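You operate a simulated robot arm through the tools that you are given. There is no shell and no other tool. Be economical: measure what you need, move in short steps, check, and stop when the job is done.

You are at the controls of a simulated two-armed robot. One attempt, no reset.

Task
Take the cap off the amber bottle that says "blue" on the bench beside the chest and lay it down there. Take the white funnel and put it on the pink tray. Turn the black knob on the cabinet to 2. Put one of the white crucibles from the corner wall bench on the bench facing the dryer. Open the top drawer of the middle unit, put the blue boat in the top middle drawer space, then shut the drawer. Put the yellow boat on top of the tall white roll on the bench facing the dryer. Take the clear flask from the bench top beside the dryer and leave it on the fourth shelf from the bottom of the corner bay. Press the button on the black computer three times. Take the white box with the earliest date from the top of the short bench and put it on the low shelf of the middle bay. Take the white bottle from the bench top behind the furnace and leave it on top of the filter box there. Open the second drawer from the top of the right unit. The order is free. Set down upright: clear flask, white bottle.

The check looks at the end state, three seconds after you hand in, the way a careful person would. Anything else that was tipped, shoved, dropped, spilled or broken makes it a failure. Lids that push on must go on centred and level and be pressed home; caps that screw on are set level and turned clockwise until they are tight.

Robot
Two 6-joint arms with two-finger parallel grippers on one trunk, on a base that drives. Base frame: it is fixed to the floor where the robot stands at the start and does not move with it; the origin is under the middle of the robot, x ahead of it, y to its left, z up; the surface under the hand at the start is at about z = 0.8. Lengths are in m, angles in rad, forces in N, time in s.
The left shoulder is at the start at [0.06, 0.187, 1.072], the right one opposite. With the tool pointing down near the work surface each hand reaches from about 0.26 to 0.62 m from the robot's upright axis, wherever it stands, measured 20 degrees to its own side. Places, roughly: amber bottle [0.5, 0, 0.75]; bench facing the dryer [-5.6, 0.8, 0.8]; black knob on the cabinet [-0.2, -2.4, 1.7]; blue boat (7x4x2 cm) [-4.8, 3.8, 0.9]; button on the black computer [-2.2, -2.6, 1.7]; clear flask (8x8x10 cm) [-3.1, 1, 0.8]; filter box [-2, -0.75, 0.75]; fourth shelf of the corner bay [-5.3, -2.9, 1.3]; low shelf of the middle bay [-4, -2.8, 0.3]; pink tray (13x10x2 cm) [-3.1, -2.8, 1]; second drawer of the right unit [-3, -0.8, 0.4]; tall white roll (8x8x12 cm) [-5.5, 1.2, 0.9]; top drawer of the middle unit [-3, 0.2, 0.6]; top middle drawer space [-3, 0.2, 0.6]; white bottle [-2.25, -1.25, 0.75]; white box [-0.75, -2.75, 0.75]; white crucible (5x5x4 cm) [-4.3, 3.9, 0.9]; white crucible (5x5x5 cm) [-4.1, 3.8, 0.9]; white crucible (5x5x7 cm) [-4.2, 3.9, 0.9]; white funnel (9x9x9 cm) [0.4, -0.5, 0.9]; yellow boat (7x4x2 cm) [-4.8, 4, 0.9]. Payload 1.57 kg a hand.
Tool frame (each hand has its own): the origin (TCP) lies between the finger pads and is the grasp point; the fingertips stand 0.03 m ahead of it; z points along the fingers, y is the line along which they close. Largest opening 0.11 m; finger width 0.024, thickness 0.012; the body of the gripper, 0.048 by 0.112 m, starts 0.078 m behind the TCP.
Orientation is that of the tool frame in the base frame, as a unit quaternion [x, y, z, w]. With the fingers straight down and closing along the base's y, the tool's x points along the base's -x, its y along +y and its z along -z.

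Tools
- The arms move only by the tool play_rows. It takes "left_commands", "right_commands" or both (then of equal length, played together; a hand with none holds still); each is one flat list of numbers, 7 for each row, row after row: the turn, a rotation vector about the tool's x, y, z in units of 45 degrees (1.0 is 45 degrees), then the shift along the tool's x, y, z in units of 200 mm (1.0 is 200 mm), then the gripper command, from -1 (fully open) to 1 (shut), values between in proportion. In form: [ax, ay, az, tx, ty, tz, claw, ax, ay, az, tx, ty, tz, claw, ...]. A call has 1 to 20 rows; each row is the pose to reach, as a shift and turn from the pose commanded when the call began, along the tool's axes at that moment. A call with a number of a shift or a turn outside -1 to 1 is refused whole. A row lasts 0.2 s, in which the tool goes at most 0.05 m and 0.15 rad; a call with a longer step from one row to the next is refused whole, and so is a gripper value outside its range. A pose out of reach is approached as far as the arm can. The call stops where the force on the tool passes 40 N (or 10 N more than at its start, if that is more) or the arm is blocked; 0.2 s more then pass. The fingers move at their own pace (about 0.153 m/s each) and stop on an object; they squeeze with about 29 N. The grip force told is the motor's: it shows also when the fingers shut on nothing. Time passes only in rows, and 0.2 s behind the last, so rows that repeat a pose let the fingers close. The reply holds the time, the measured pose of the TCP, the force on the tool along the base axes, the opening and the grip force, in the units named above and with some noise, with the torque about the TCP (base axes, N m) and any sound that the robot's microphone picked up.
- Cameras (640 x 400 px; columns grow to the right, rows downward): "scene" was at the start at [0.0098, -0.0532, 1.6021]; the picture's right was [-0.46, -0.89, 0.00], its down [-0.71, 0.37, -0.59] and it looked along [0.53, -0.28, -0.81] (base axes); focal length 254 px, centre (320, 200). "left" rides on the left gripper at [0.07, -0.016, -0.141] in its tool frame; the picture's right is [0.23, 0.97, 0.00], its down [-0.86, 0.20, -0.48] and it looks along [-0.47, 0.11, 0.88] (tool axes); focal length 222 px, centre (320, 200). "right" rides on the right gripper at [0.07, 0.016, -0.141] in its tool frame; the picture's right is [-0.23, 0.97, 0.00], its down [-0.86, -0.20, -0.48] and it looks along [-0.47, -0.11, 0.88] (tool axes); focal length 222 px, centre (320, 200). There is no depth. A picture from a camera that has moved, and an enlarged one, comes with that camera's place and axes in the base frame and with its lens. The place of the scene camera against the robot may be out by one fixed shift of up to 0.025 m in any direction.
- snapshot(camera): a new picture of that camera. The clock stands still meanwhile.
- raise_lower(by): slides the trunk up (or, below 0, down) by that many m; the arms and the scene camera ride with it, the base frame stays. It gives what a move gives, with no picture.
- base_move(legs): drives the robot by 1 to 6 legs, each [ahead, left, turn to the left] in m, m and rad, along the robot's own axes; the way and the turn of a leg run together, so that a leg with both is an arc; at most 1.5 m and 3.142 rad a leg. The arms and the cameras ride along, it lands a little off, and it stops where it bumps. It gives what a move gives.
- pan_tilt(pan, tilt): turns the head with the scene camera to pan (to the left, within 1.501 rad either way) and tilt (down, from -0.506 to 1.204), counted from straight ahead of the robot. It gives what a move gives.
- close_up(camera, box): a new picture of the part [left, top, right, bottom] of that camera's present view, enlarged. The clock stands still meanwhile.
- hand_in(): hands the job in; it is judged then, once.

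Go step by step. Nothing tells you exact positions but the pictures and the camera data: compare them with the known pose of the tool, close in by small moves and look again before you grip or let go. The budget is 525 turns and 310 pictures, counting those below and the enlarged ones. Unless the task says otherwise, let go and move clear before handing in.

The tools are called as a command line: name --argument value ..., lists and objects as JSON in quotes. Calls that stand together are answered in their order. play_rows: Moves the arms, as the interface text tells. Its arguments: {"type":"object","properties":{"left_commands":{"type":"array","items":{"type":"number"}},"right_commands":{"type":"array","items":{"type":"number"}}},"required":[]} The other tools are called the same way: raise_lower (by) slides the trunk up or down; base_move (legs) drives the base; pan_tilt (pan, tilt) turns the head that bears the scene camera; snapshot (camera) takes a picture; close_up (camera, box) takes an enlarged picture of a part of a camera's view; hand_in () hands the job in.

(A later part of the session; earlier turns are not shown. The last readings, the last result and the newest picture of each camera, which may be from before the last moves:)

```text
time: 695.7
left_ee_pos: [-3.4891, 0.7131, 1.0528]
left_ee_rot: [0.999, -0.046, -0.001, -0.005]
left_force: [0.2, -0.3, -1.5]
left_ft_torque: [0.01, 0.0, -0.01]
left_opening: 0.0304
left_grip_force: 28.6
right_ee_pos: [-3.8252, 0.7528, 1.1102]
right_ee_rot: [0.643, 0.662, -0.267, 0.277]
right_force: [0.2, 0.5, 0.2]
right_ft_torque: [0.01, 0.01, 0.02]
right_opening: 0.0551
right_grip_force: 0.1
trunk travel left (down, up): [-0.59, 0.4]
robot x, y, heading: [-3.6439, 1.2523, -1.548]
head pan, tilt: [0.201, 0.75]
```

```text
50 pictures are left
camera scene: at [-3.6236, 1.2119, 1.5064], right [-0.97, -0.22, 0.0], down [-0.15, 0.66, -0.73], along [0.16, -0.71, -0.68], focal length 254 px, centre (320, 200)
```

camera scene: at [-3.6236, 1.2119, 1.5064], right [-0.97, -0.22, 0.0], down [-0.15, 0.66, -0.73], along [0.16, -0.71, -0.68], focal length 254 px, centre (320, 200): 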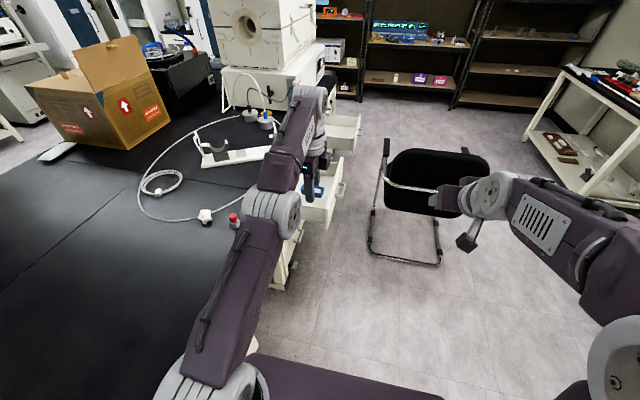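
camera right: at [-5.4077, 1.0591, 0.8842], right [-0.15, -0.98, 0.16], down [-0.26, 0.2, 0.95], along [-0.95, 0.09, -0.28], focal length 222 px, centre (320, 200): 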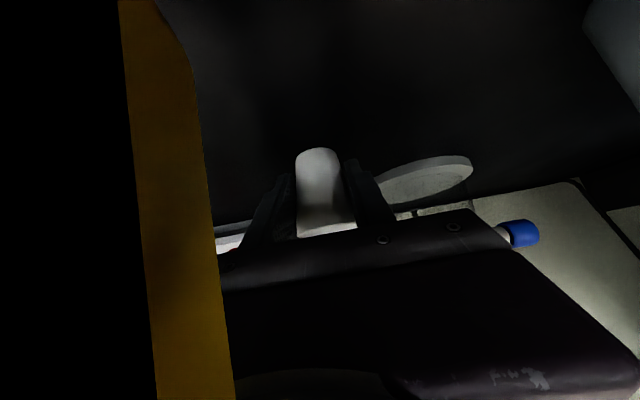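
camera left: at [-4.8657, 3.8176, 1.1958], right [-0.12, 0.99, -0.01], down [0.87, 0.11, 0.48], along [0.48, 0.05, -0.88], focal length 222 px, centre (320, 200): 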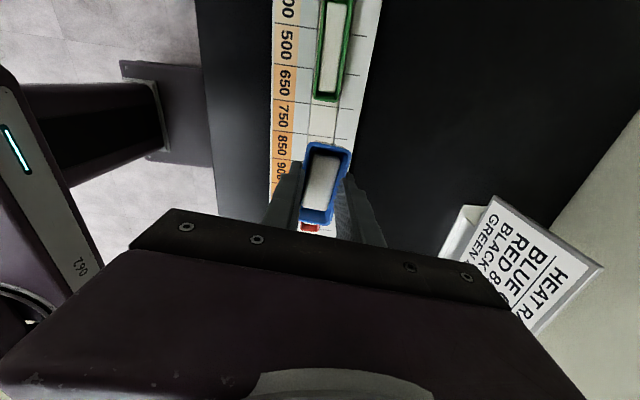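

The left arm's low elbow would hit the drawer, so I'll set the boat down temporarily on the island bench top and re-grip it with a tilted hand. I move to face east first.

base_move --legs '[[0, -0.3, 0], [0, 0, 1.548], [0, -0.5, 0], [0.2, 0, 0]]'

play_rows --right_commands '[0, 0, 0, 0, 0, -0.15, 0, 0, 0, 0, 0, 0, -0.3, 0, 0, 0, 0, 0, 0, -0.45, 0, 0, 0, 0, 0, 0, -0.6, 0]'

snapshot --camera "left"

pan_tilt --pan 0.3 --tilt 0.7

snapshot --camera "scene"

```text
time: 705.3
left_ee_pos: [-3.1978, 0.8909, 1.053]
left_ee_rot: [0.745, 0.667, -0.004, -0.002]
left_force: [1.0, -0.1, -0.3]
left_ft_torque: [-0.01, 0.0, 0.01]
left_opening: 0.0298
left_grip_force: 28.7
right_ee_pos: [-3.2455, 0.5565, 1.1108]
right_ee_rot: [-0.005, 0.923, 0.003, 0.385]
right_force: [0.2, -0.9, -0.3]
right_ft_torque: [0.02, 0.06, -0.01]
right_opening: 0.055
right_grip_force: 0.0
trunk travel left (down, up): [-0.59, 0.4]
robot x, y, heading: [-3.7404, 0.7447, 0.007]
head pan, tilt: [0.201, 0.75]
```

```text
time: 706.3
left_ee_pos: [-3.1981, 0.8907, 1.0532]
left_ee_rot: [0.745, 0.667, -0.003, -0.003]
left_force: [-0.5, 0.3, -0.8]
left_ft_torque: [0.02, -0.01, 0.04]
left_opening: 0.0302
left_grip_force: 28.9
right_ee_pos: [-3.3104, 0.5532, 1.1976]
right_ee_rot: [-0.005, 0.924, 0.003, 0.383]
right_force: [0.6, 0.1, 0.3]
right_ft_torque: [0.03, 0.03, 0.02]
right_opening: 0.0548
right_grip_force: 0.0
right hand out of reach, approached as far as the arm can: row 4
trunk travel left (down, up): [-0.59, 0.4]
robot x, y, heading: [-3.7394, 0.7427, 0.005]
head pan, tilt: [0.201, 0.75]
```

```text
49 pictures are left
camera left: at [-3.2052, 0.9643, 1.1959], right [0.99, 0.12, -0.01], down [0.11, -0.87, 0.48], along [0.05, -0.48, -0.88], focal length 222 px, centre (320, 200)
```

left: 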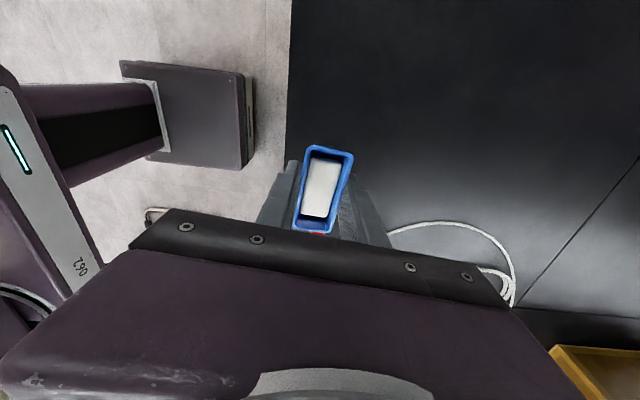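

```text
time: 707.0
left_ee_pos: [-3.1977, 0.8917, 1.053]
left_ee_rot: [0.745, 0.667, -0.003, -0.003]
left_force: [1.0, 0.2, 0.2]
left_ft_torque: [-0.01, -0.01, 0.01]
left_opening: 0.0302
left_grip_force: 29.0
right_ee_pos: [-3.3096, 0.5526, 1.1977]
right_ee_rot: [-0.006, 0.923, 0.003, 0.384]
right_force: [-0.9, -0.2, 0.1]
right_ft_torque: [-0.03, -0.01, 0.02]
right_opening: 0.0552
right_grip_force: 0.0
trunk travel left (down, up): [-0.59, 0.4]
robot x, y, heading: [-3.7464, 0.7447, 0.006]
head pan, tilt: [0.3, 0.7]
```

```text
48 pictures are left
camera scene: at [-3.7146, 0.7494, 1.5106], right [0.3, -0.95, 0.0], down [-0.61, -0.2, -0.76], along [0.73, 0.23, -0.64], focal length 254 px, centre (320, 200)
```

scene: 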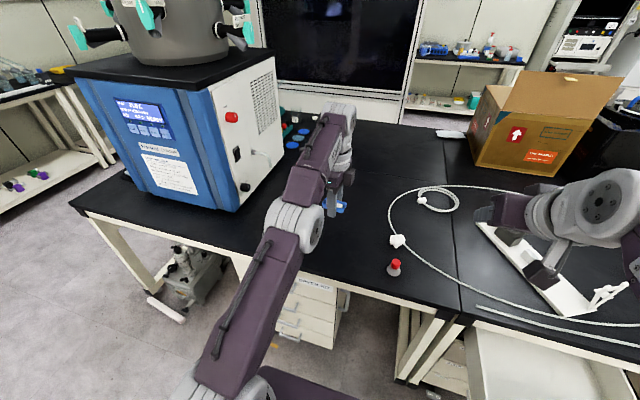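

I advance 10 cm and lower to just above the bench top.

base_move --legs '[[0.1, 0, 0]]'

raise_lower --by -0.205

raise_lower --by -0.015

```text
time: 708.1
left_ee_pos: [-3.0986, 0.8925, 1.0536]
left_ee_rot: [0.744, 0.668, -0.004, -0.003]
left_force: [0.6, -0.4, -1.4]
left_ft_torque: [-0.02, 0.01, -0.03]
left_opening: 0.0299
left_grip_force: 29.1
right_ee_pos: [-3.2107, 0.5539, 1.1972]
right_ee_rot: [-0.006, 0.924, 0.003, 0.383]
right_force: [-0.4, -0.1, 1.0]
right_ft_torque: [-0.02, -0.03, 0.0]
right_opening: 0.0552
right_grip_force: 0.0
trunk travel left (down, up): [-0.59, 0.4]
robot x, y, heading: [-3.6423, 0.743, 0.006]
head pan, tilt: [0.3, 0.7]
```

```text
time: 710.3
left_ee_pos: [-3.0985, 0.891, 0.8484]
left_ee_rot: [0.745, 0.667, -0.003, -0.003]
left_force: [-0.4, -1.0, 0.3]
left_ft_torque: [-0.01, -0.02, -0.05]
left_opening: 0.0302
left_grip_force: 28.8
right_ee_pos: [-3.2109, 0.5553, 0.9922]
right_ee_rot: [-0.006, 0.923, 0.004, 0.384]
right_force: [-0.1, 0.2, 0.2]
right_ft_torque: [0.0, 0.06, -0.01]
right_opening: 0.0551
right_grip_force: 0.1
trunk travel left (down, up): [-0.385, 0.605]
robot x, y, heading: [-3.6385, 0.7486, 0.013]
head pan, tilt: [0.3, 0.7]
```

```text
time: 710.9
left_ee_pos: [-3.0988, 0.8928, 0.8335]
left_ee_rot: [0.745, 0.667, -0.002, -0.002]
left_force: [-0.2, 0.2, -0.8]
left_ft_torque: [-0.04, -0.04, 0.0]
left_opening: 0.0304
left_grip_force: 29.0
right_ee_pos: [-3.2094, 0.5548, 0.9784]
right_ee_rot: [-0.005, 0.923, 0.003, 0.385]
right_force: [0.2, 0.7, 0.5]
right_ft_torque: [-0.01, 0.03, 0.01]
right_opening: 0.0546
right_grip_force: 0.1
trunk travel left (down, up): [-0.37, 0.62]
robot x, y, heading: [-3.6408, 0.7451, 0.011]
head pan, tilt: [0.3, 0.7]
```

raise_lower --by -0.005

play_rows --left_commands '[0, 0, 0, 0, 0, 0, 0.2, 0, 0, 0, 0, 0, 0, 0, 0, 0, 0, 0, 0, 0, -0.1, 0, 0, 0, 0, 0, 0, -0.1]'

raise_lower --by 0.25

base_move --legs '[[-0.3, 0, 0]]'

close_up --camera "scene" --box '[240, 100, 440, 260]'

```text
time: 711.5
left_ee_pos: [-3.0989, 0.8925, 0.8294]
left_ee_rot: [0.744, 0.668, -0.001, 0.0]
left_force: [3.1, 0.4, 11.1]
left_ft_torque: [0.04, -0.37, 0.01]
left_opening: 0.0302
left_grip_force: 29.2
right_ee_pos: [-3.2109, 0.5541, 0.9716]
right_ee_rot: [-0.004, 0.923, 0.003, 0.385]
right_force: [-0.2, 0.0, 1.1]
right_ft_torque: [0.02, 0.0, 0.01]
right_opening: 0.055
right_grip_force: 0.0
trunk travel left (down, up): [-0.365, 0.625]
robot x, y, heading: [-3.6408, 0.7464, 0.014]
head pan, tilt: [0.3, 0.7]
```

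```text
time: 712.5
left_ee_pos: [-3.1008, 0.8921, 0.8296]
left_ee_rot: [0.744, 0.668, -0.002, -0.002]
left_force: [-9.6, 0.8, 12.7]
left_ft_torque: [0.08, -0.15, 0.07]
left_opening: 0.0516
left_grip_force: 0.1
right_ee_pos: [-3.2137, 0.5541, 0.9725]
right_ee_rot: [-0.005, 0.923, 0.003, 0.385]
right_force: [-0.3, -0.7, -0.6]
right_ft_torque: [-0.01, -0.01, -0.02]
right_opening: 0.0552
right_grip_force: 0.0
trunk travel left (down, up): [-0.365, 0.625]
robot x, y, heading: [-3.64, 0.7464, 0.008]
head pan, tilt: [0.3, 0.7]
```

```text
time: 715.1
left_ee_pos: [-3.0988, 0.8921, 1.0789]
left_ee_rot: [0.745, 0.667, -0.004, -0.003]
left_force: [-0.1, 0.4, 0.2]
left_ft_torque: [0.01, 0.0, -0.01]
left_opening: 0.0606
left_grip_force: 0.0
right_ee_pos: [-3.2105, 0.5532, 1.2228]
right_ee_rot: [-0.005, 0.924, 0.003, 0.383]
right_force: [0.2, -0.2, 0.2]
right_ft_torque: [0.0, -0.02, -0.01]
right_opening: 0.0549
right_grip_force: 0.1
trunk travel left (down, up): [-0.615, 0.375]
robot x, y, heading: [-3.6414, 0.7428, 0.008]
head pan, tilt: [0.3, 0.7]
```

```text
time: 717.1
left_ee_pos: [-3.4006, 0.8901, 1.0779]
left_ee_rot: [0.744, 0.668, -0.003, -0.002]
left_force: [0.1, 0.5, -0.1]
left_ft_torque: [-0.01, -0.01, -0.01]
left_opening: 0.0605
left_grip_force: 0.0
right_ee_pos: [-3.5117, 0.5511, 1.2227]
right_ee_rot: [-0.005, 0.924, 0.002, 0.383]
right_force: [0.2, 0.2, -0.1]
right_ft_torque: [0.04, 0.01, 0.03]
right_opening: 0.0551
right_grip_force: 0.1
trunk travel left (down, up): [-0.615, 0.375]
robot x, y, heading: [-3.9421, 0.7442, 0.012]
head pan, tilt: [0.3, 0.7]
```

```text
2.50 times, centred on (340, 180) of scene
camera zoom: at [-3.9165, 0.7479, 1.5356], right [0.3, -0.95, 0.0], down [-0.61, -0.2, -0.76], along [0.73, 0.23, -0.64], focal length 634 px, centre (270, 250)
```

zoom: 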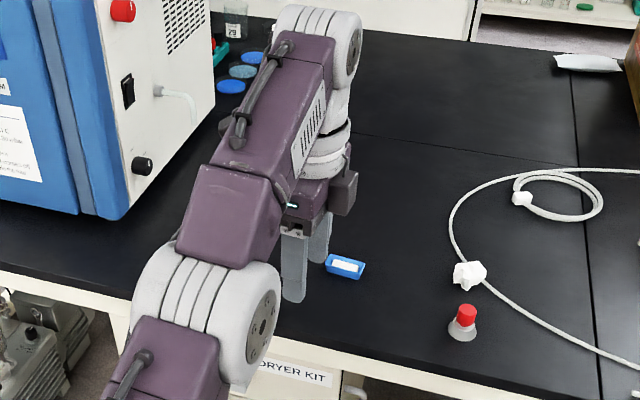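

The boat rests on the bench at [-3.10, 0.892]. I re-orient the left hand: yaw back and tilt 45° forward.

play_rows --left_commands '[0, 0, -0.16, 0, 0, 0, -1, 0, 0, -0.33, 0, 0, 0, -1, 0, 0, -0.5, 0, 0, 0, -1, 0, 0, -0.67, 0, 0, 0, -1, 0, 0, -0.84, 0, 0, 0, -1, 0, 0, -1, 0, 0, 0, -1]'

play_rows --left_commands '[0, 0, -0.16, 0, 0, 0, -1, 0, 0, -0.33, 0, 0, 0, -1, 0, 0, -0.5, 0, 0, 0, -1, 0, 0, -0.67, 0, 0, 0, -1, 0, 0, -0.84, 0, 0, 0, -1, 0, 0, -1, 0, 0, 0, -1]'

play_rows --left_commands '[0, -0.16, 0, 0, 0, 0, -1, 0, -0.33, 0, 0, 0, 0, -1, 0, -0.5, 0, 0, 0, 0, -1, 0, -0.67, 0, 0, 0, 0, -1, 0, -0.84, 0, 0, 0, 0, -1, 0, -1, 0, 0, 0, 0, -1]'

snapshot --camera "left"

```text
time: 718.5
left_ee_pos: [-3.4005, 0.8894, 1.0793]
left_ee_rot: [0.431, 0.902, -0.002, -0.004]
left_force: [-0.8, -0.3, -0.6]
left_ft_torque: [-0.01, -0.02, 0.01]
left_opening: 0.1103
left_grip_force: 0.1
right_ee_pos: [-3.5106, 0.5515, 1.2232]
right_ee_rot: [-0.005, 0.924, 0.004, 0.383]
right_force: [0.0, 0.1, -0.1]
right_ft_torque: [0.0, -0.01, 0.03]
right_opening: 0.055
right_grip_force: 0.0
trunk travel left (down, up): [-0.615, 0.375]
robot x, y, heading: [-3.9396, 0.7431, 0.006]
head pan, tilt: [0.3, 0.7]
```

```text
time: 719.9
left_ee_pos: [-3.3993, 0.8902, 1.0779]
left_ee_rot: [0.053, 0.999, -0.001, -0.004]
left_force: [-0.3, -1.2, 0.8]
left_ft_torque: [-0.03, -0.04, 0.04]
left_opening: 0.11
left_grip_force: 0.2
right_ee_pos: [-3.5115, 0.5512, 1.2223]
right_ee_rot: [-0.006, 0.924, 0.004, 0.383]
right_force: [-0.2, -0.2, -0.8]
right_ft_torque: [0.01, 0.0, 0.01]
right_opening: 0.055
right_grip_force: 0.2
trunk travel left (down, up): [-0.615, 0.375]
robot x, y, heading: [-3.9419, 0.7435, 0.007]
head pan, tilt: [0.3, 0.7]
```

```text
time: 721.3
left_ee_pos: [-3.4003, 0.8908, 1.079]
left_ee_rot: [0.049, 0.924, -0.021, 0.379]
left_force: [0.0, -1.1, 0.5]
left_ft_torque: [0.0, 0.01, 0.02]
left_opening: 0.1101
left_grip_force: 0.1
right_ee_pos: [-3.5116, 0.5515, 1.2227]
right_ee_rot: [-0.005, 0.923, 0.003, 0.384]
right_force: [0.2, 0.8, 1.0]
right_ft_torque: [-0.04, 0.01, 0.04]
right_opening: 0.055
right_grip_force: 0.2
trunk travel left (down, up): [-0.615, 0.375]
robot x, y, heading: [-3.9423, 0.7388, 0.009]
head pan, tilt: [0.3, 0.7]
```

```text
46 pictures are left
camera left: at [-3.5501, 0.8921, 1.1317], right [-0.06, 0.99, -0.16], down [0.29, 0.17, 0.94], along [0.95, 0.01, -0.3], focal length 222 px, centre (320, 200)
```

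left: 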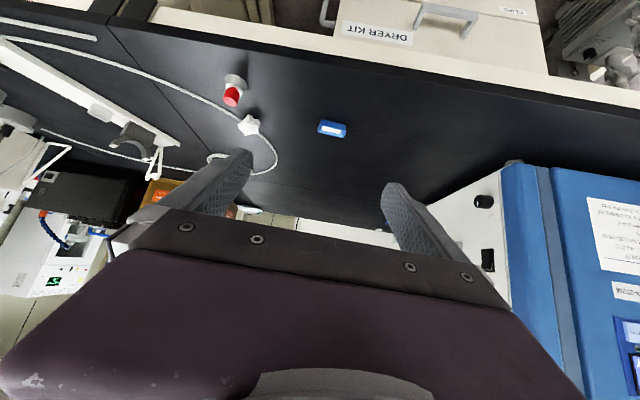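

Left hand is at 45° and aligned. I drive forward 0.2 m, lower 0.2 m and look.

base_move --legs '[[0.2, 0, 0]]'

raise_lower --by -0.19

snapshot --camera "left"

```text
time: 722.9
left_ee_pos: [-3.1989, 0.893, 1.0785]
left_ee_rot: [0.05, 0.924, -0.021, 0.379]
left_force: [1.2, -0.3, 0.2]
left_ft_torque: [-0.02, 0.04, -0.01]
left_opening: 0.11
left_grip_force: 0.1
right_ee_pos: [-3.3121, 0.5544, 1.2211]
right_ee_rot: [-0.007, 0.923, 0.005, 0.384]
right_force: [-0.5, -0.7, 1.0]
right_ft_torque: [0.01, 0.01, 0.04]
right_opening: 0.0551
right_grip_force: 0.0
trunk travel left (down, up): [-0.615, 0.375]
robot x, y, heading: [-3.74, 0.7396, 0.008]
head pan, tilt: [0.3, 0.7]
```

```text
time: 725.0
left_ee_pos: [-3.2005, 0.8942, 0.8875]
left_ee_rot: [0.049, 0.923, -0.021, 0.38]
left_force: [-0.8, 0.2, 1.0]
left_ft_torque: [-0.01, -0.03, -0.06]
left_opening: 0.1098
left_grip_force: 0.0
right_ee_pos: [-3.3112, 0.5541, 1.0316]
right_ee_rot: [-0.006, 0.923, 0.004, 0.384]
right_force: [0.0, 0.1, -0.1]
right_ft_torque: [-0.02, 0.04, 0.0]
right_opening: 0.0551
right_grip_force: 0.1
trunk travel left (down, up): [-0.425, 0.565]
robot x, y, heading: [-3.7392, 0.7436, 0.009]
head pan, tilt: [0.3, 0.7]
```

```text
45 pictures are left
camera left: at [-3.35, 0.8941, 0.9418], right [-0.06, 0.99, -0.16], down [0.29, 0.17, 0.94], along [0.95, 0.01, -0.3], focal length 222 px, centre (320, 200)
```

left: 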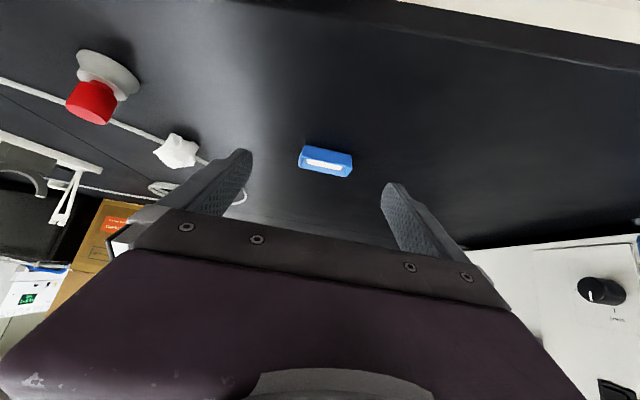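

Boat at [-3.11, 0.894]. I approach and stop just above the bench.

play_rows --left_commands '[0, 0, 0, -0.03, 0.01, 0.13, -0.7, 0, 0, 0, -0.06, 0.02, 0.26, -0.7, 0, 0, 0, -0.08, 0.03, 0.38, -0.7, 0, 0, 0, -0.085, 0.034, 0.42, -0.7, 0, 0, 0, -0.08, 0.034, 0.445, -0.7, 0, 0, 0, -0.07, 0.034, 0.455, -0.7]'

snapshot --camera "left"

```text
time: 726.4
left_ee_pos: [-3.1263, 0.8916, 0.8343]
left_ee_rot: [0.049, 0.924, -0.021, 0.378]
left_force: [0.0, 0.3, 0.0]
left_ft_torque: [-0.03, -0.02, -0.03]
left_opening: 0.0934
left_grip_force: 0.1
right_ee_pos: [-3.3124, 0.5531, 1.0336]
right_ee_rot: [-0.007, 0.923, 0.004, 0.384]
right_force: [0.2, -0.5, -0.6]
right_ft_torque: [-0.03, -0.05, -0.03]
right_opening: 0.0551
right_grip_force: 0.0
trunk travel left (down, up): [-0.425, 0.565]
robot x, y, heading: [-3.7407, 0.7397, 0.011]
head pan, tilt: [0.3, 0.7]
```

```text
44 pictures are left
camera left: at [-3.2758, 0.8927, 0.8869], right [-0.06, 0.99, -0.16], down [0.29, 0.17, 0.94], along [0.95, 0.01, -0.3], focal length 222 px, centre (320, 200)
```

left: 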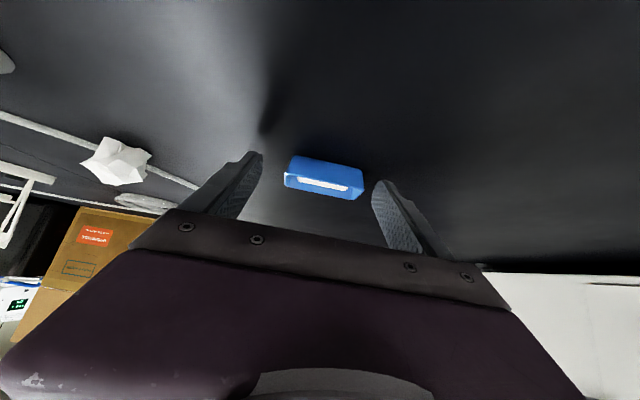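

play_rows --left_commands '[0, 0, 0, -0.028, 0, 0.028, -0.7, 0, 0, 0, -0.028, 0, 0.028, -0.7, 0, 0, 0, -0.028, 0, 0.028, 0.2, 0, 0, 0, -0.028, 0, 0.028, 1, 0, 0, 0, -0.028, 0, 0.028, 1, 0, 0, 0, -0.028, 0, 0.028, 1]'

raise_lower --by 0.1

snapshot --camera "left"

```text
time: 727.8
left_ee_pos: [-3.1179, 0.8903, 0.8334]
left_ee_rot: [0.05, 0.924, -0.021, 0.379]
left_force: [0.0, -1.1, 0.1]
left_ft_torque: [-0.03, -0.02, 0.01]
left_opening: 0.065
left_grip_force: 29.1
right_ee_pos: [-3.3115, 0.5539, 1.0321]
right_ee_rot: [-0.006, 0.923, 0.004, 0.384]
right_force: [0.1, -0.1, 0.2]
right_ft_torque: [-0.01, -0.01, -0.02]
right_opening: 0.0548
right_grip_force: 0.1
trunk travel left (down, up): [-0.425, 0.565]
robot x, y, heading: [-3.7444, 0.742, 0.009]
head pan, tilt: [0.3, 0.7]
```

```text
time: 729.1
left_ee_pos: [-3.117, 0.8907, 0.9337]
left_ee_rot: [0.049, 0.924, -0.021, 0.378]
left_force: [0.7, -0.2, 0.4]
left_ft_torque: [-0.02, 0.0, -0.04]
left_opening: 0.065
left_grip_force: 28.7
right_ee_pos: [-3.3116, 0.5549, 1.1317]
right_ee_rot: [-0.007, 0.924, 0.004, 0.383]
right_force: [0.0, -0.9, -0.4]
right_ft_torque: [0.01, 0.02, 0.04]
right_opening: 0.0549
right_grip_force: 0.0
trunk travel left (down, up): [-0.525, 0.465]
robot x, y, heading: [-3.7426, 0.7427, 0.01]
head pan, tilt: [0.3, 0.7]
```

```text
43 pictures are left
camera left: at [-3.2677, 0.8919, 0.9868], right [-0.06, 0.99, -0.16], down [0.29, 0.17, 0.94], along [0.95, 0.01, -0.3], focal length 222 px, centre (320, 200)
```

left: 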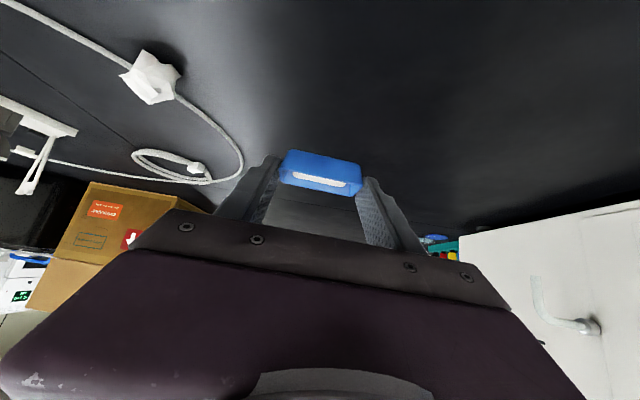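

The boat is gripped level by its ends. I back off and check the left elbow's position before planning the drawer approach.

base_move --legs '[[-0.3, 0, 0]]'

pan_tilt --pan 0.35 --tilt 0.85

snapshot --camera "scene"

```text
time: 731.2
left_ee_pos: [-3.4167, 0.8881, 0.9343]
left_ee_rot: [0.049, 0.924, -0.021, 0.379]
left_force: [-0.1, 0.4, -0.8]
left_ft_torque: [-0.04, 0.01, 0.0]
left_opening: 0.0648
left_grip_force: 28.7
right_ee_pos: [-3.6103, 0.55, 1.1332]
right_ee_rot: [-0.007, 0.923, 0.004, 0.384]
right_force: [-0.3, 0.5, -0.4]
right_ft_torque: [0.0, 0.05, 0.01]
right_opening: 0.0551
right_grip_force: 0.0
trunk travel left (down, up): [-0.525, 0.465]
robot x, y, heading: [-4.043, 0.7418, 0.01]
head pan, tilt: [0.3, 0.7]
```

```text
time: 731.9
left_ee_pos: [-3.417, 0.888, 0.9337]
left_ee_rot: [0.049, 0.924, -0.02, 0.378]
left_force: [0.3, -0.6, -0.4]
left_ft_torque: [0.01, 0.05, 0.02]
left_opening: 0.065
left_grip_force: 29.4
right_ee_pos: [-3.6104, 0.5524, 1.1321]
right_ee_rot: [-0.008, 0.924, 0.004, 0.383]
right_force: [0.4, 0.0, 0.4]
right_ft_torque: [0.01, -0.01, 0.02]
right_opening: 0.0548
right_grip_force: 0.0
trunk travel left (down, up): [-0.525, 0.465]
robot x, y, heading: [-4.0394, 0.7395, 0.011]
head pan, tilt: [0.351, 0.85]
```

```text
42 pictures are left
camera scene: at [-4.0236, 0.7482, 1.4334], right [0.35, -0.94, 0.0], down [-0.7, -0.27, -0.66], along [0.62, 0.23, -0.75], focal length 254 px, centre (320, 200)
```

scene: 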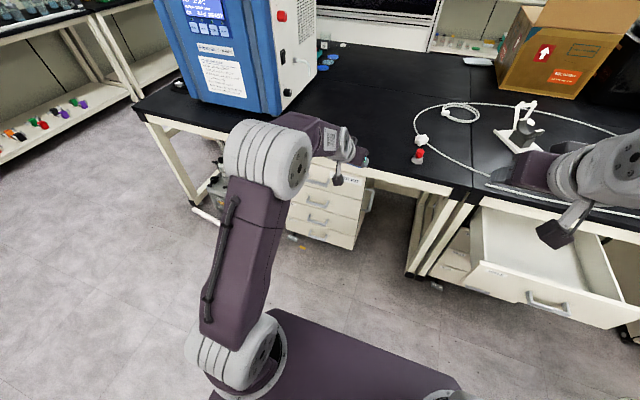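

Elbow is ~0.24 m above the TCP now – good. I go around to face south beside the drawer.

base_move --legs '[[0, 0.6, 0], [0, 0, -1.58], [0, 0.47, 0], [0.35, 0, 0]]'

snapshot --camera "left"

pan_tilt --pan 0.3 --tilt 0.9

snapshot --camera "scene"

```text
time: 743.4
left_ee_pos: [-3.4437, 0.36, 0.9336]
left_ee_rot: [0.695, 0.611, -0.285, 0.25]
left_force: [-0.3, -0.1, -0.4]
left_ft_torque: [0.01, -0.02, 0.03]
left_opening: 0.0648
left_grip_force: 28.9
right_ee_pos: [-3.7763, 0.5614, 1.132]
right_ee_rot: [0.655, 0.651, -0.271, 0.271]
right_force: [-0.3, -0.4, 0.6]
right_ft_torque: [-0.01, -0.01, 0.02]
right_opening: 0.0548
right_grip_force: 0.0
trunk travel left (down, up): [-0.525, 0.465]
robot x, y, heading: [-3.5791, 0.9863, -1.587]
head pan, tilt: [0.351, 0.85]
```

```text
41 pictures are left
camera left: at [-3.4416, 0.5114, 0.9867], right [0.99, 0.04, -0.16], down [0.16, -0.3, 0.94], along [-0.01, -0.95, -0.3], focal length 222 px, centre (320, 200)
```

left: 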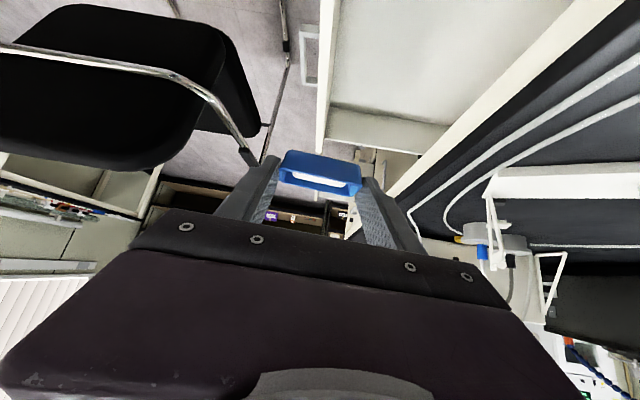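

```text
time: 744.0
left_ee_pos: [-3.445, 0.361, 0.9318]
left_ee_rot: [0.695, 0.611, -0.285, 0.25]
left_force: [0.7, 0.1, -1.3]
left_ft_torque: [-0.01, -0.01, -0.05]
left_opening: 0.0648
left_grip_force: 29.2
right_ee_pos: [-3.7772, 0.5606, 1.1327]
right_ee_rot: [0.656, 0.651, -0.271, 0.27]
right_force: [0.0, 0.5, -0.2]
right_ft_torque: [0.03, -0.02, 0.02]
right_opening: 0.0548
right_grip_force: 0.1
trunk travel left (down, up): [-0.525, 0.465]
robot x, y, heading: [-3.5803, 0.9899, -1.576]
head pan, tilt: [0.3, 0.901]
```

```text
40 pictures are left
camera scene: at [-3.5519, 0.9565, 1.4295], right [-0.96, -0.28, 0.0], down [-0.22, 0.75, -0.62], along [0.18, -0.6, -0.78], focal length 254 px, centre (320, 200)
```

scene: 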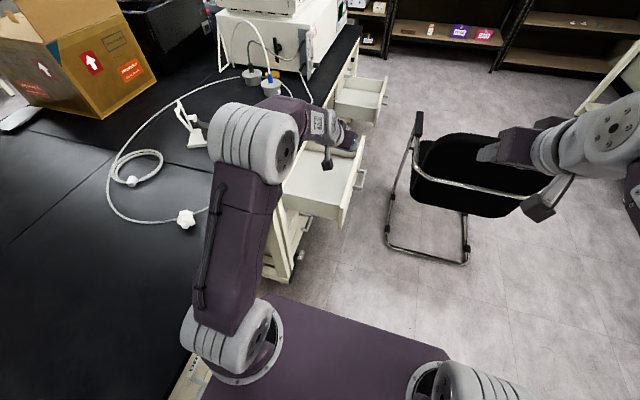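

I align: strafe left 4 cm and forward 19 cm, so the boat hangs over the drawer interior.

base_move --legs '[[0, 0.042, 0.01], [0.18, 0, 0]]'

raise_lower --by -0.2

snapshot --camera "left"

snapshot --camera "scene"

```text
time: 746.0
left_ee_pos: [-3.3966, 0.1828, 0.933]
left_ee_rot: [0.692, 0.615, -0.283, 0.251]
left_force: [-0.3, -0.7, 0.8]
left_ft_torque: [0.01, 0.01, 0.01]
left_opening: 0.0647
left_grip_force: 29.3
right_ee_pos: [-3.7312, 0.3786, 1.131]
right_ee_rot: [0.652, 0.654, -0.27, 0.271]
right_force: [0.4, 0.0, 0.3]
right_ft_torque: [0.04, 0.0, -0.05]
right_opening: 0.0552
right_grip_force: 0.0
trunk travel left (down, up): [-0.525, 0.465]
robot x, y, heading: [-3.5352, 0.8109, -1.569]
head pan, tilt: [0.3, 0.901]
```

```text
time: 748.2
left_ee_pos: [-3.3957, 0.1825, 0.7327]
left_ee_rot: [0.692, 0.615, -0.284, 0.251]
left_force: [-0.6, -0.3, -0.8]
left_ft_torque: [0.02, -0.01, 0.04]
left_opening: 0.0648
left_grip_force: 29.1
right_ee_pos: [-3.7308, 0.3802, 0.9312]
right_ee_rot: [0.651, 0.654, -0.27, 0.274]
right_force: [-0.3, 0.0, 0.0]
right_ft_torque: [0.03, 0.03, -0.04]
right_opening: 0.0551
right_grip_force: 0.0
trunk travel left (down, up): [-0.325, 0.665]
robot x, y, heading: [-3.5408, 0.8084, -1.568]
head pan, tilt: [0.3, 0.901]
```

```text
39 pictures are left
camera left: at [-3.3946, 0.3336, 0.787], right [0.99, 0.05, -0.16], down [0.17, -0.3, 0.94], along [0.0, -0.95, -0.3], focal length 222 px, centre (320, 200)
```

left: 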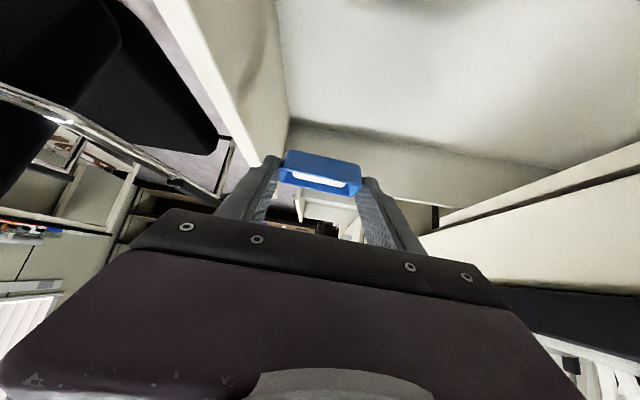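

```text
38 pictures are left
camera scene: at [-3.5096, 0.7775, 1.2295], right [-0.96, -0.29, 0.0], down [-0.23, 0.75, -0.62], along [0.18, -0.59, -0.78], focal length 254 px, centre (320, 200)
```

scene: 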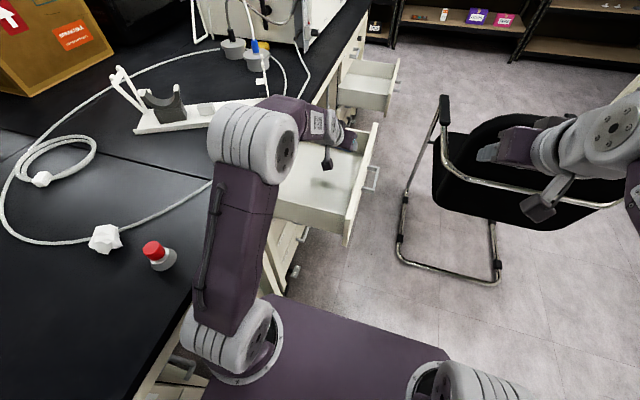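

The boat is over the interior, about 3 cm from the front panel. I lower with the arm (keeping the elbow high) in steps.

play_rows --left_commands '[0, 0, 0, 0.07, 0, 0.07, 1, 0, 0, 0, 0.14, 0, 0.14, 1, 0, 0, 0, 0.21, 0, 0.21, 1, 0, 0, 0, 0.28, 0, 0.28, 1, 0, 0, 0, 0.32, 0, 0.33, 1, 0, 0, 0, 0.32, 0, 0.33, 1]'

snapshot --camera "left"

snapshot --camera "scene"

```text
time: 749.6
left_ee_pos: [-3.3961, 0.1825, 0.6402]
left_ee_rot: [0.692, 0.615, -0.283, 0.251]
left_force: [-0.3, -1.0, -0.3]
left_ft_torque: [0.01, 0.03, -0.01]
left_opening: 0.0649
left_grip_force: 29.4
left hand out of reach, approached as far as the arm can: row 3, 4
right_ee_pos: [-3.7305, 0.3799, 0.9335]
right_ee_rot: [0.653, 0.653, -0.271, 0.272]
right_force: [-0.4, 0.4, -0.1]
right_ft_torque: [0.01, -0.01, -0.01]
right_opening: 0.0551
right_grip_force: 0.2
trunk travel left (down, up): [-0.325, 0.665]
robot x, y, heading: [-3.5377, 0.8105, -1.569]
head pan, tilt: [0.3, 0.901]
```

```text
37 pictures are left
camera left: at [-3.3942, 0.3334, 0.6947], right [0.99, 0.05, -0.16], down [0.17, -0.3, 0.94], along [0.0, -0.95, -0.3], focal length 222 px, centre (320, 200)
```

left: 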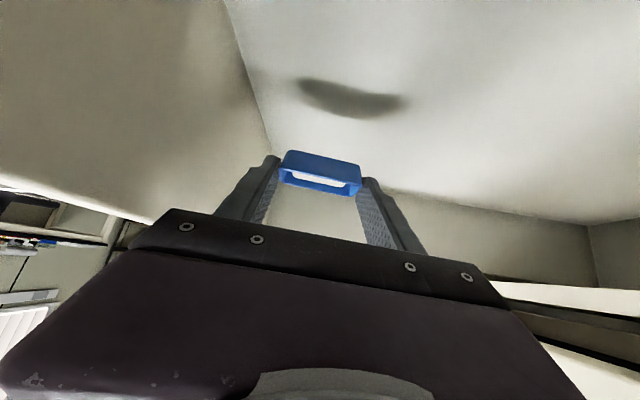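

```text
36 pictures are left
camera scene: at [-3.5097, 0.7777, 1.2295], right [-0.96, -0.29, 0.0], down [-0.23, 0.75, -0.62], along [0.18, -0.59, -0.78], focal length 254 px, centre (320, 200)
```

scene: 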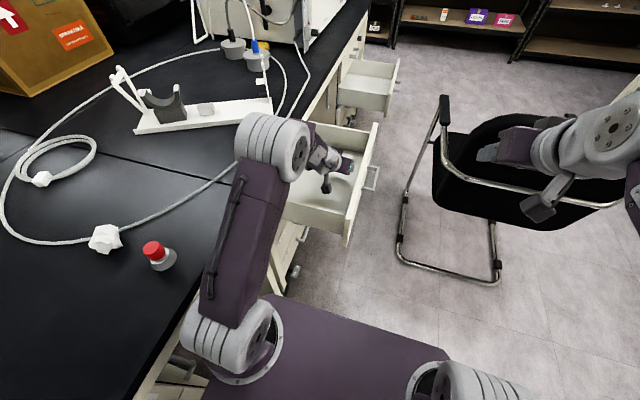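

The drawer floor is at about z=0.535. I continue lowering to contact.

play_rows --left_commands '[0, 0, 0, 0.06, 0, 0.06, 1, 0, 0, 0, 0.12, 0, 0.12, 1, 0, 0, 0, 0.18, 0, 0.18, 1, 0, 0, 0, 0.21, 0, 0.21, 1, 0, 0, 0, 0.22, 0, 0.22, 1, 0, 0, 0, 0.235, 0, 0.235, 1, 0, 0, 0, 0.25, 0, 0.25, 1, 0, 0, 0, 0.265, 0, 0.265, 1, 0, 0, 0, 0.28, 0, 0.28, 1]'

snapshot --camera "left"

```text
time: 751.1
left_ee_pos: [-3.3907, 0.1741, 0.591]
left_ee_rot: [0.691, 0.609, -0.295, 0.254]
left_force: [0.9, -2.2, 16.5]
left_ft_torque: [-0.23, -0.2, -0.07]
left_opening: 0.065
left_grip_force: 29.2
left hand out of reach, approached as far as the arm can: row 3, 4, 5, 6, 7
right_ee_pos: [-3.7301, 0.3817, 0.9329]
right_ee_rot: [0.652, 0.654, -0.27, 0.274]
right_force: [-0.1, -0.6, -0.5]
right_ft_torque: [0.02, 0.02, 0.05]
right_opening: 0.0551
right_grip_force: 0.0
trunk travel left (down, up): [-0.325, 0.665]
robot x, y, heading: [-3.5375, 0.8077, -1.575]
head pan, tilt: [0.3, 0.901]
stopped in row 7 (left hand): the force on the tool passed its limit at 43 N (the readings are from after the stop); the commanded pose is now the measured one
```

```text
35 pictures are left
camera left: at [-3.3873, 0.326, 0.6399], right [0.98, 0.03, -0.17], down [0.17, -0.28, 0.95], along [-0.02, -0.96, -0.28], focal length 222 px, centre (320, 200)
```

left: 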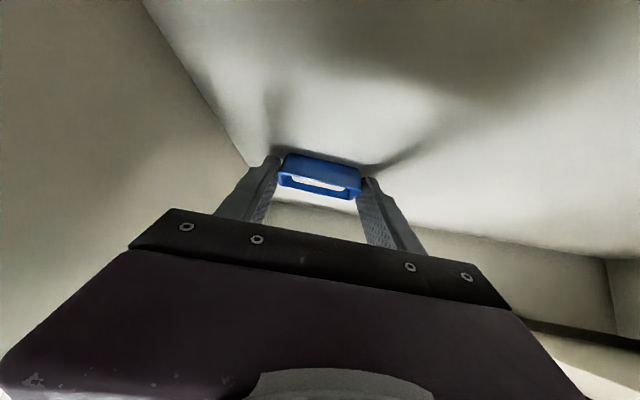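

Contact with the drawer floor. I release gently and rise straight up.

play_rows --left_commands '[0, 0, 0, -0.005, 0, -0.005, 1, 0, 0, 0, -0.005, 0, -0.005, -0.3, 0, 0, 0, -0.005, 0, -0.005, -0.5, 0, 0, 0, -0.005, 0, -0.005, -0.5, 0, 0, 0, -0.06, 0, -0.06, -0.5, 0, 0, 0, -0.15, 0, -0.15, -0.5, 0, 0, 0, -0.25, 0, -0.25, -0.5]'

snapshot --camera "left"

```text
time: 752.7
left_ee_pos: [-3.3898, 0.1768, 0.6549]
left_ee_rot: [0.692, 0.612, -0.29, 0.251]
left_force: [-0.3, -0.5, 1.2]
left_ft_torque: [-0.01, -0.05, 0.02]
left_opening: 0.0825
left_grip_force: 0.1
right_ee_pos: [-3.7311, 0.3806, 0.9324]
right_ee_rot: [0.652, 0.653, -0.271, 0.273]
right_force: [0.6, -1.0, -0.3]
right_ft_torque: [0.01, 0.02, 0.01]
right_opening: 0.0549
right_grip_force: 0.0
trunk travel left (down, up): [-0.325, 0.665]
robot x, y, heading: [-3.5429, 0.81, -1.573]
head pan, tilt: [0.3, 0.901]
```

```text
34 pictures are left
camera left: at [-3.3865, 0.3282, 0.7077], right [0.99, 0.04, -0.17], down [0.17, -0.29, 0.94], along [-0.01, -0.96, -0.29], focal length 222 px, centre (320, 200)
```

left: 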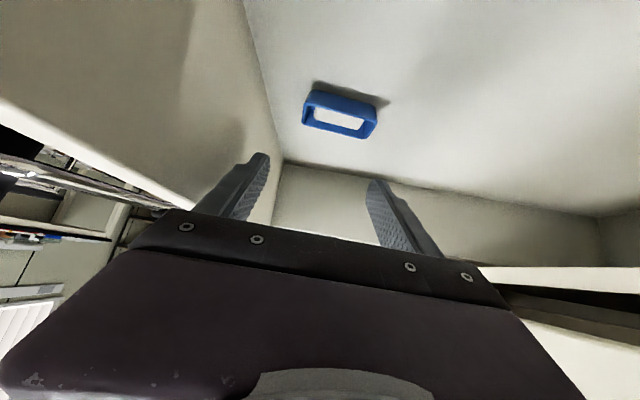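

The blue boat stands in the drawer. I lift out, move back, and retract the left arm.

raise_lower --by 0.3

base_move --legs '[[-0.45, 0, 0], [0, -0.6, 0]]'

play_rows --left_commands '[0, 0, 0, 0.1, 0, -0.15, 0, 0, 0, 0, 0.2, 0, -0.3, 0, 0, 0, 0, 0.3, 0, -0.45, 0, 0, 0, 0, 0.4, 0, -0.6, 0, 0, 0, 0, 0.5, 0, -0.75, 0, 0, 0, 0, 0.6, 0, -0.9, 0, 0, 0, 0, 0.7, 0, -1.0, 0]'

play_rows --left_commands '[0, 0, 0, 0.1, 0, -0.15, 0, 0, 0, 0, 0.2, 0, -0.3, 0, 0, 0, 0, 0.3, 0, -0.45, 0, 0, 0, 0, 0.35, 0, -0.55, 0]'

```text
time: 755.7
left_ee_pos: [-3.3893, 0.1754, 0.9542]
left_ee_rot: [0.693, 0.611, -0.291, 0.25]
left_force: [0.1, -0.2, -0.3]
left_ft_torque: [0.0, -0.02, 0.05]
left_opening: 0.0823
left_grip_force: 0.0
right_ee_pos: [-3.7301, 0.381, 1.2322]
right_ee_rot: [0.652, 0.654, -0.27, 0.274]
right_force: [-0.3, 0.0, -0.9]
right_ft_torque: [-0.03, -0.02, 0.02]
right_opening: 0.0551
right_grip_force: 0.1
trunk travel left (down, up): [-0.625, 0.365]
robot x, y, heading: [-3.5357, 0.8077, -1.573]
head pan, tilt: [0.3, 0.901]
```

```text
time: 761.4
left_ee_pos: [-4.0011, 0.6303, 0.9563]
left_ee_rot: [0.696, 0.607, -0.293, 0.248]
left_force: [0.0, 0.0, -0.3]
left_ft_torque: [0.0, 0.01, -0.02]
left_opening: 0.0826
left_grip_force: 0.1
right_ee_pos: [-4.3397, 0.8384, 1.232]
right_ee_rot: [0.656, 0.65, -0.272, 0.271]
right_force: [-0.3, -1.2, 0.0]
right_ft_torque: [0.0, 0.02, 0.01]
right_opening: 0.055
right_grip_force: 0.0
trunk travel left (down, up): [-0.625, 0.365]
robot x, y, heading: [-4.1404, 1.2676, -1.586]
head pan, tilt: [0.3, 0.901]
```

```text
time: 763.0
left_ee_pos: [-3.9674, 0.8274, 1.0084]
left_ee_rot: [0.697, 0.606, -0.292, 0.247]
left_force: [-0.6, 0.4, -0.1]
left_ft_torque: [0.03, -0.01, 0.0]
left_opening: 0.0552
left_grip_force: 0.1
left hand out of reach, approached as far as the arm can: row 6, 7
right_ee_pos: [-4.3394, 0.8371, 1.2317]
right_ee_rot: [0.657, 0.649, -0.272, 0.27]
right_force: [0.3, -0.5, 0.6]
right_ft_torque: [0.01, 0.01, 0.03]
right_opening: 0.0552
right_grip_force: 0.1
trunk travel left (down, up): [-0.625, 0.365]
robot x, y, heading: [-4.1407, 1.2657, -1.583]
head pan, tilt: [0.3, 0.901]
```

```text
time: 764.0
left_ee_pos: [-3.932, 0.8761, 1.0756]
left_ee_rot: [0.697, 0.607, -0.291, 0.247]
left_force: [0.2, -0.6, 0.1]
left_ft_torque: [-0.03, -0.05, -0.03]
left_opening: 0.055
left_grip_force: 0.1
left hand out of reach, approached as far as the arm can: row 1, 2, 3, 4
right_ee_pos: [-4.3392, 0.836, 1.2314]
right_ee_rot: [0.657, 0.649, -0.272, 0.271]
right_force: [0.3, 0.6, -0.4]
right_ft_torque: [0.02, 0.0, 0.0]
right_opening: 0.055
right_grip_force: 0.0
trunk travel left (down, up): [-0.625, 0.365]
robot x, y, heading: [-4.1392, 1.2638, -1.583]
head pan, tilt: [0.3, 0.901]
```

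I extend and lower the right hand (closed), then turn to face east.

play_rows --right_commands '[0, 0, 0, 0.03, 0, 0.15, 1, 0, 0, 0, 0.06, 0, 0.3, 1, 0, 0, 0, 0.09, 0, 0.45, 1, 0, 0, 0, 0.12, 0, 0.6, 1, 0, 0, 0, 0.14, 0, 0.74, 1]'

play_rows --right_commands '[0, 0, 0, 0.03, 0, 0.15, 1, 0, 0, 0, 0.06, 0, 0.3, 1, 0, 0, 0, 0.09, 0, 0.45, 1, 0, 0, 0, 0.12, 0, 0.6, 1, 0, 0, 0, 0.14, 0, 0.74, 1]'

base_move --legs '[[0, -0.15, 0], [0, 0, 1.583], [0, -0.74, 0]]'

pan_tilt --pan -0.3 --tilt 0.75

snapshot --camera "scene"

```text
time: 765.2
left_ee_pos: [-3.9328, 0.8761, 1.0744]
left_ee_rot: [0.697, 0.607, -0.29, 0.247]
left_force: [-0.4, 0.2, 0.0]
left_ft_torque: [-0.01, -0.02, -0.02]
left_opening: 0.0551
left_grip_force: 0.0
right_ee_pos: [-4.3402, 0.7513, 1.1067]
right_ee_rot: [0.656, 0.65, -0.271, 0.271]
right_force: [0.3, 1.5, -0.3]
right_ft_torque: [-0.02, -0.01, -0.03]
right_opening: 0.0
right_grip_force: 20.6
trunk travel left (down, up): [-0.625, 0.365]
robot x, y, heading: [-4.1336, 1.2635, -1.588]
head pan, tilt: [0.3, 0.901]
```

```text
time: 766.4
left_ee_pos: [-3.9336, 0.8753, 1.0749]
left_ee_rot: [0.697, 0.606, -0.292, 0.248]
left_force: [0.2, 0.8, -0.2]
left_ft_torque: [0.02, -0.01, 0.03]
left_opening: 0.0551
left_grip_force: 0.0
right_ee_pos: [-4.3358, 0.6777, 0.9994]
right_ee_rot: [0.649, 0.658, -0.267, 0.272]
right_force: [0.0, -0.6, -0.7]
right_ft_torque: [0.01, -0.03, -0.03]
right_opening: 0.0001
right_grip_force: 20.8
right hand out of reach, approached as far as the arm can: row 4, 5
trunk travel left (down, up): [-0.625, 0.365]
robot x, y, heading: [-4.1378, 1.263, -1.586]
head pan, tilt: [0.3, 0.901]
```

```text
time: 775.3
left_ee_pos: [-3.9064, 0.7361, 1.0742]
left_ee_rot: [0.059, 0.922, -0.028, 0.381]
left_force: [0.3, 0.5, -0.4]
left_ft_torque: [0.02, 0.0, 0.01]
left_opening: 0.0548
left_grip_force: 0.0
right_ee_pos: [-3.7039, 0.3347, 1.0003]
right_ee_rot: [-0.003, 0.924, 0.009, 0.382]
right_force: [-0.1, 0.1, -0.1]
right_ft_torque: [0.0, 0.0, -0.01]
right_opening: 0.0
right_grip_force: 21.2
trunk travel left (down, up): [-0.625, 0.365]
robot x, y, heading: [-4.29, 0.5227, -0.007]
head pan, tilt: [0.3, 0.901]
```

```text
time: 776.3
left_ee_pos: [-3.9061, 0.7349, 1.0753]
left_ee_rot: [0.059, 0.922, -0.028, 0.382]
left_force: [-0.1, -1.2, -0.7]
left_ft_torque: [-0.02, -0.01, 0.03]
left_opening: 0.0549
left_grip_force: 0.1
right_ee_pos: [-3.7033, 0.3343, 1.0002]
right_ee_rot: [-0.003, 0.924, 0.008, 0.381]
right_force: [-0.6, -0.2, 0.4]
right_ft_torque: [0.0, -0.01, 0.01]
right_opening: 0.0001
right_grip_force: 20.8
trunk travel left (down, up): [-0.625, 0.365]
robot x, y, heading: [-4.2907, 0.5219, -0.004]
head pan, tilt: [-0.3, 0.75]
```

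```text
33 pictures are left
camera scene: at [-4.2671, 0.4811, 1.5413], right [-0.3, -0.95, 0.0], down [-0.65, 0.2, -0.73], along [0.7, -0.22, -0.68], focal length 254 px, centre (320, 200)
```

scene: 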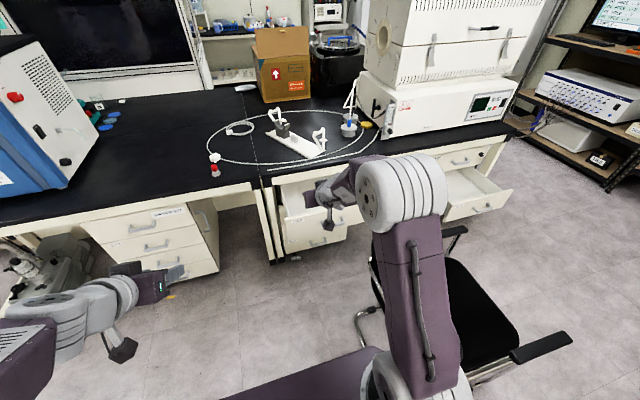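

I lower the trunk 0.34 m and shift the fist to y≈0.29.

raise_lower --by -0.34

play_rows --right_commands '[0, 0, 0, 0, -0.1, 0, 1, 0, 0, 0, 0, -0.22, 0, 1, 0, 0, 0, 0, -0.22, 0, 1]'

snapshot --camera "right"

snapshot --camera "scene"

```text
time: 779.6
left_ee_pos: [-3.9062, 0.7349, 0.7348]
left_ee_rot: [0.059, 0.922, -0.029, 0.382]
left_force: [1.2, -0.7, -0.1]
left_ft_torque: [0.01, 0.02, 0.0]
left_opening: 0.0551
left_grip_force: 0.0
right_ee_pos: [-3.7036, 0.334, 0.6619]
right_ee_rot: [-0.003, 0.924, 0.009, 0.383]
right_force: [0.5, -0.4, 0.2]
right_ft_torque: [-0.03, -0.01, -0.01]
right_opening: 0.0002
right_grip_force: 21.0
trunk travel left (down, up): [-0.285, 0.705]
robot x, y, heading: [-4.2913, 0.5264, -0.004]
head pan, tilt: [-0.3, 0.75]
```

```text
time: 780.4
left_ee_pos: [-3.9061, 0.7346, 0.735]
left_ee_rot: [0.058, 0.922, -0.029, 0.382]
left_force: [-0.5, 0.9, -0.7]
left_ft_torque: [0.0, 0.01, 0.01]
left_opening: 0.0548
left_grip_force: 0.0
right_ee_pos: [-3.7022, 0.2899, 0.6602]
right_ee_rot: [-0.003, 0.924, 0.009, 0.382]
right_force: [-0.3, -0.2, 0.5]
right_ft_torque: [0.01, -0.01, 0.01]
right_opening: 0.0
right_grip_force: 21.2
trunk travel left (down, up): [-0.285, 0.705]
robot x, y, heading: [-4.2902, 0.522, 0.0]
head pan, tilt: [-0.3, 0.75]
```

```text
32 pictures are left
camera right: at [-3.8513, 0.3034, 0.7117], right [0.15, 0.97, 0.17], down [0.27, -0.21, 0.94], along [0.95, -0.09, -0.29], focal length 222 px, centre (320, 200)
```

right: 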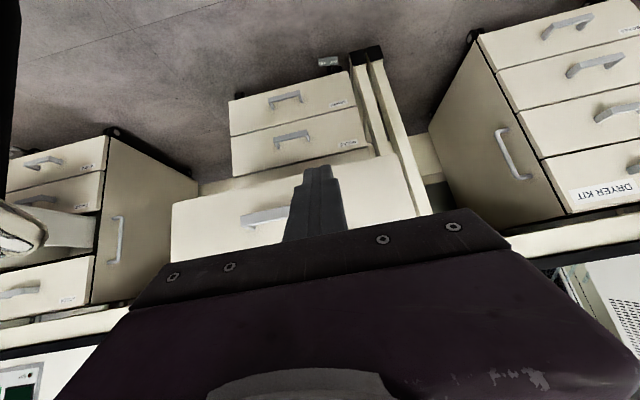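

```text
31 pictures are left
camera scene: at [-4.2672, 0.481, 1.2014], right [-0.3, -0.95, 0.0], down [-0.65, 0.2, -0.73], along [0.7, -0.22, -0.68], focal length 254 px, centre (320, 200)
```

scene: 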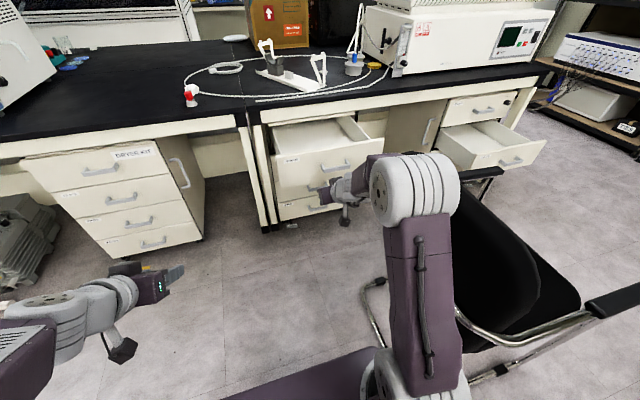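

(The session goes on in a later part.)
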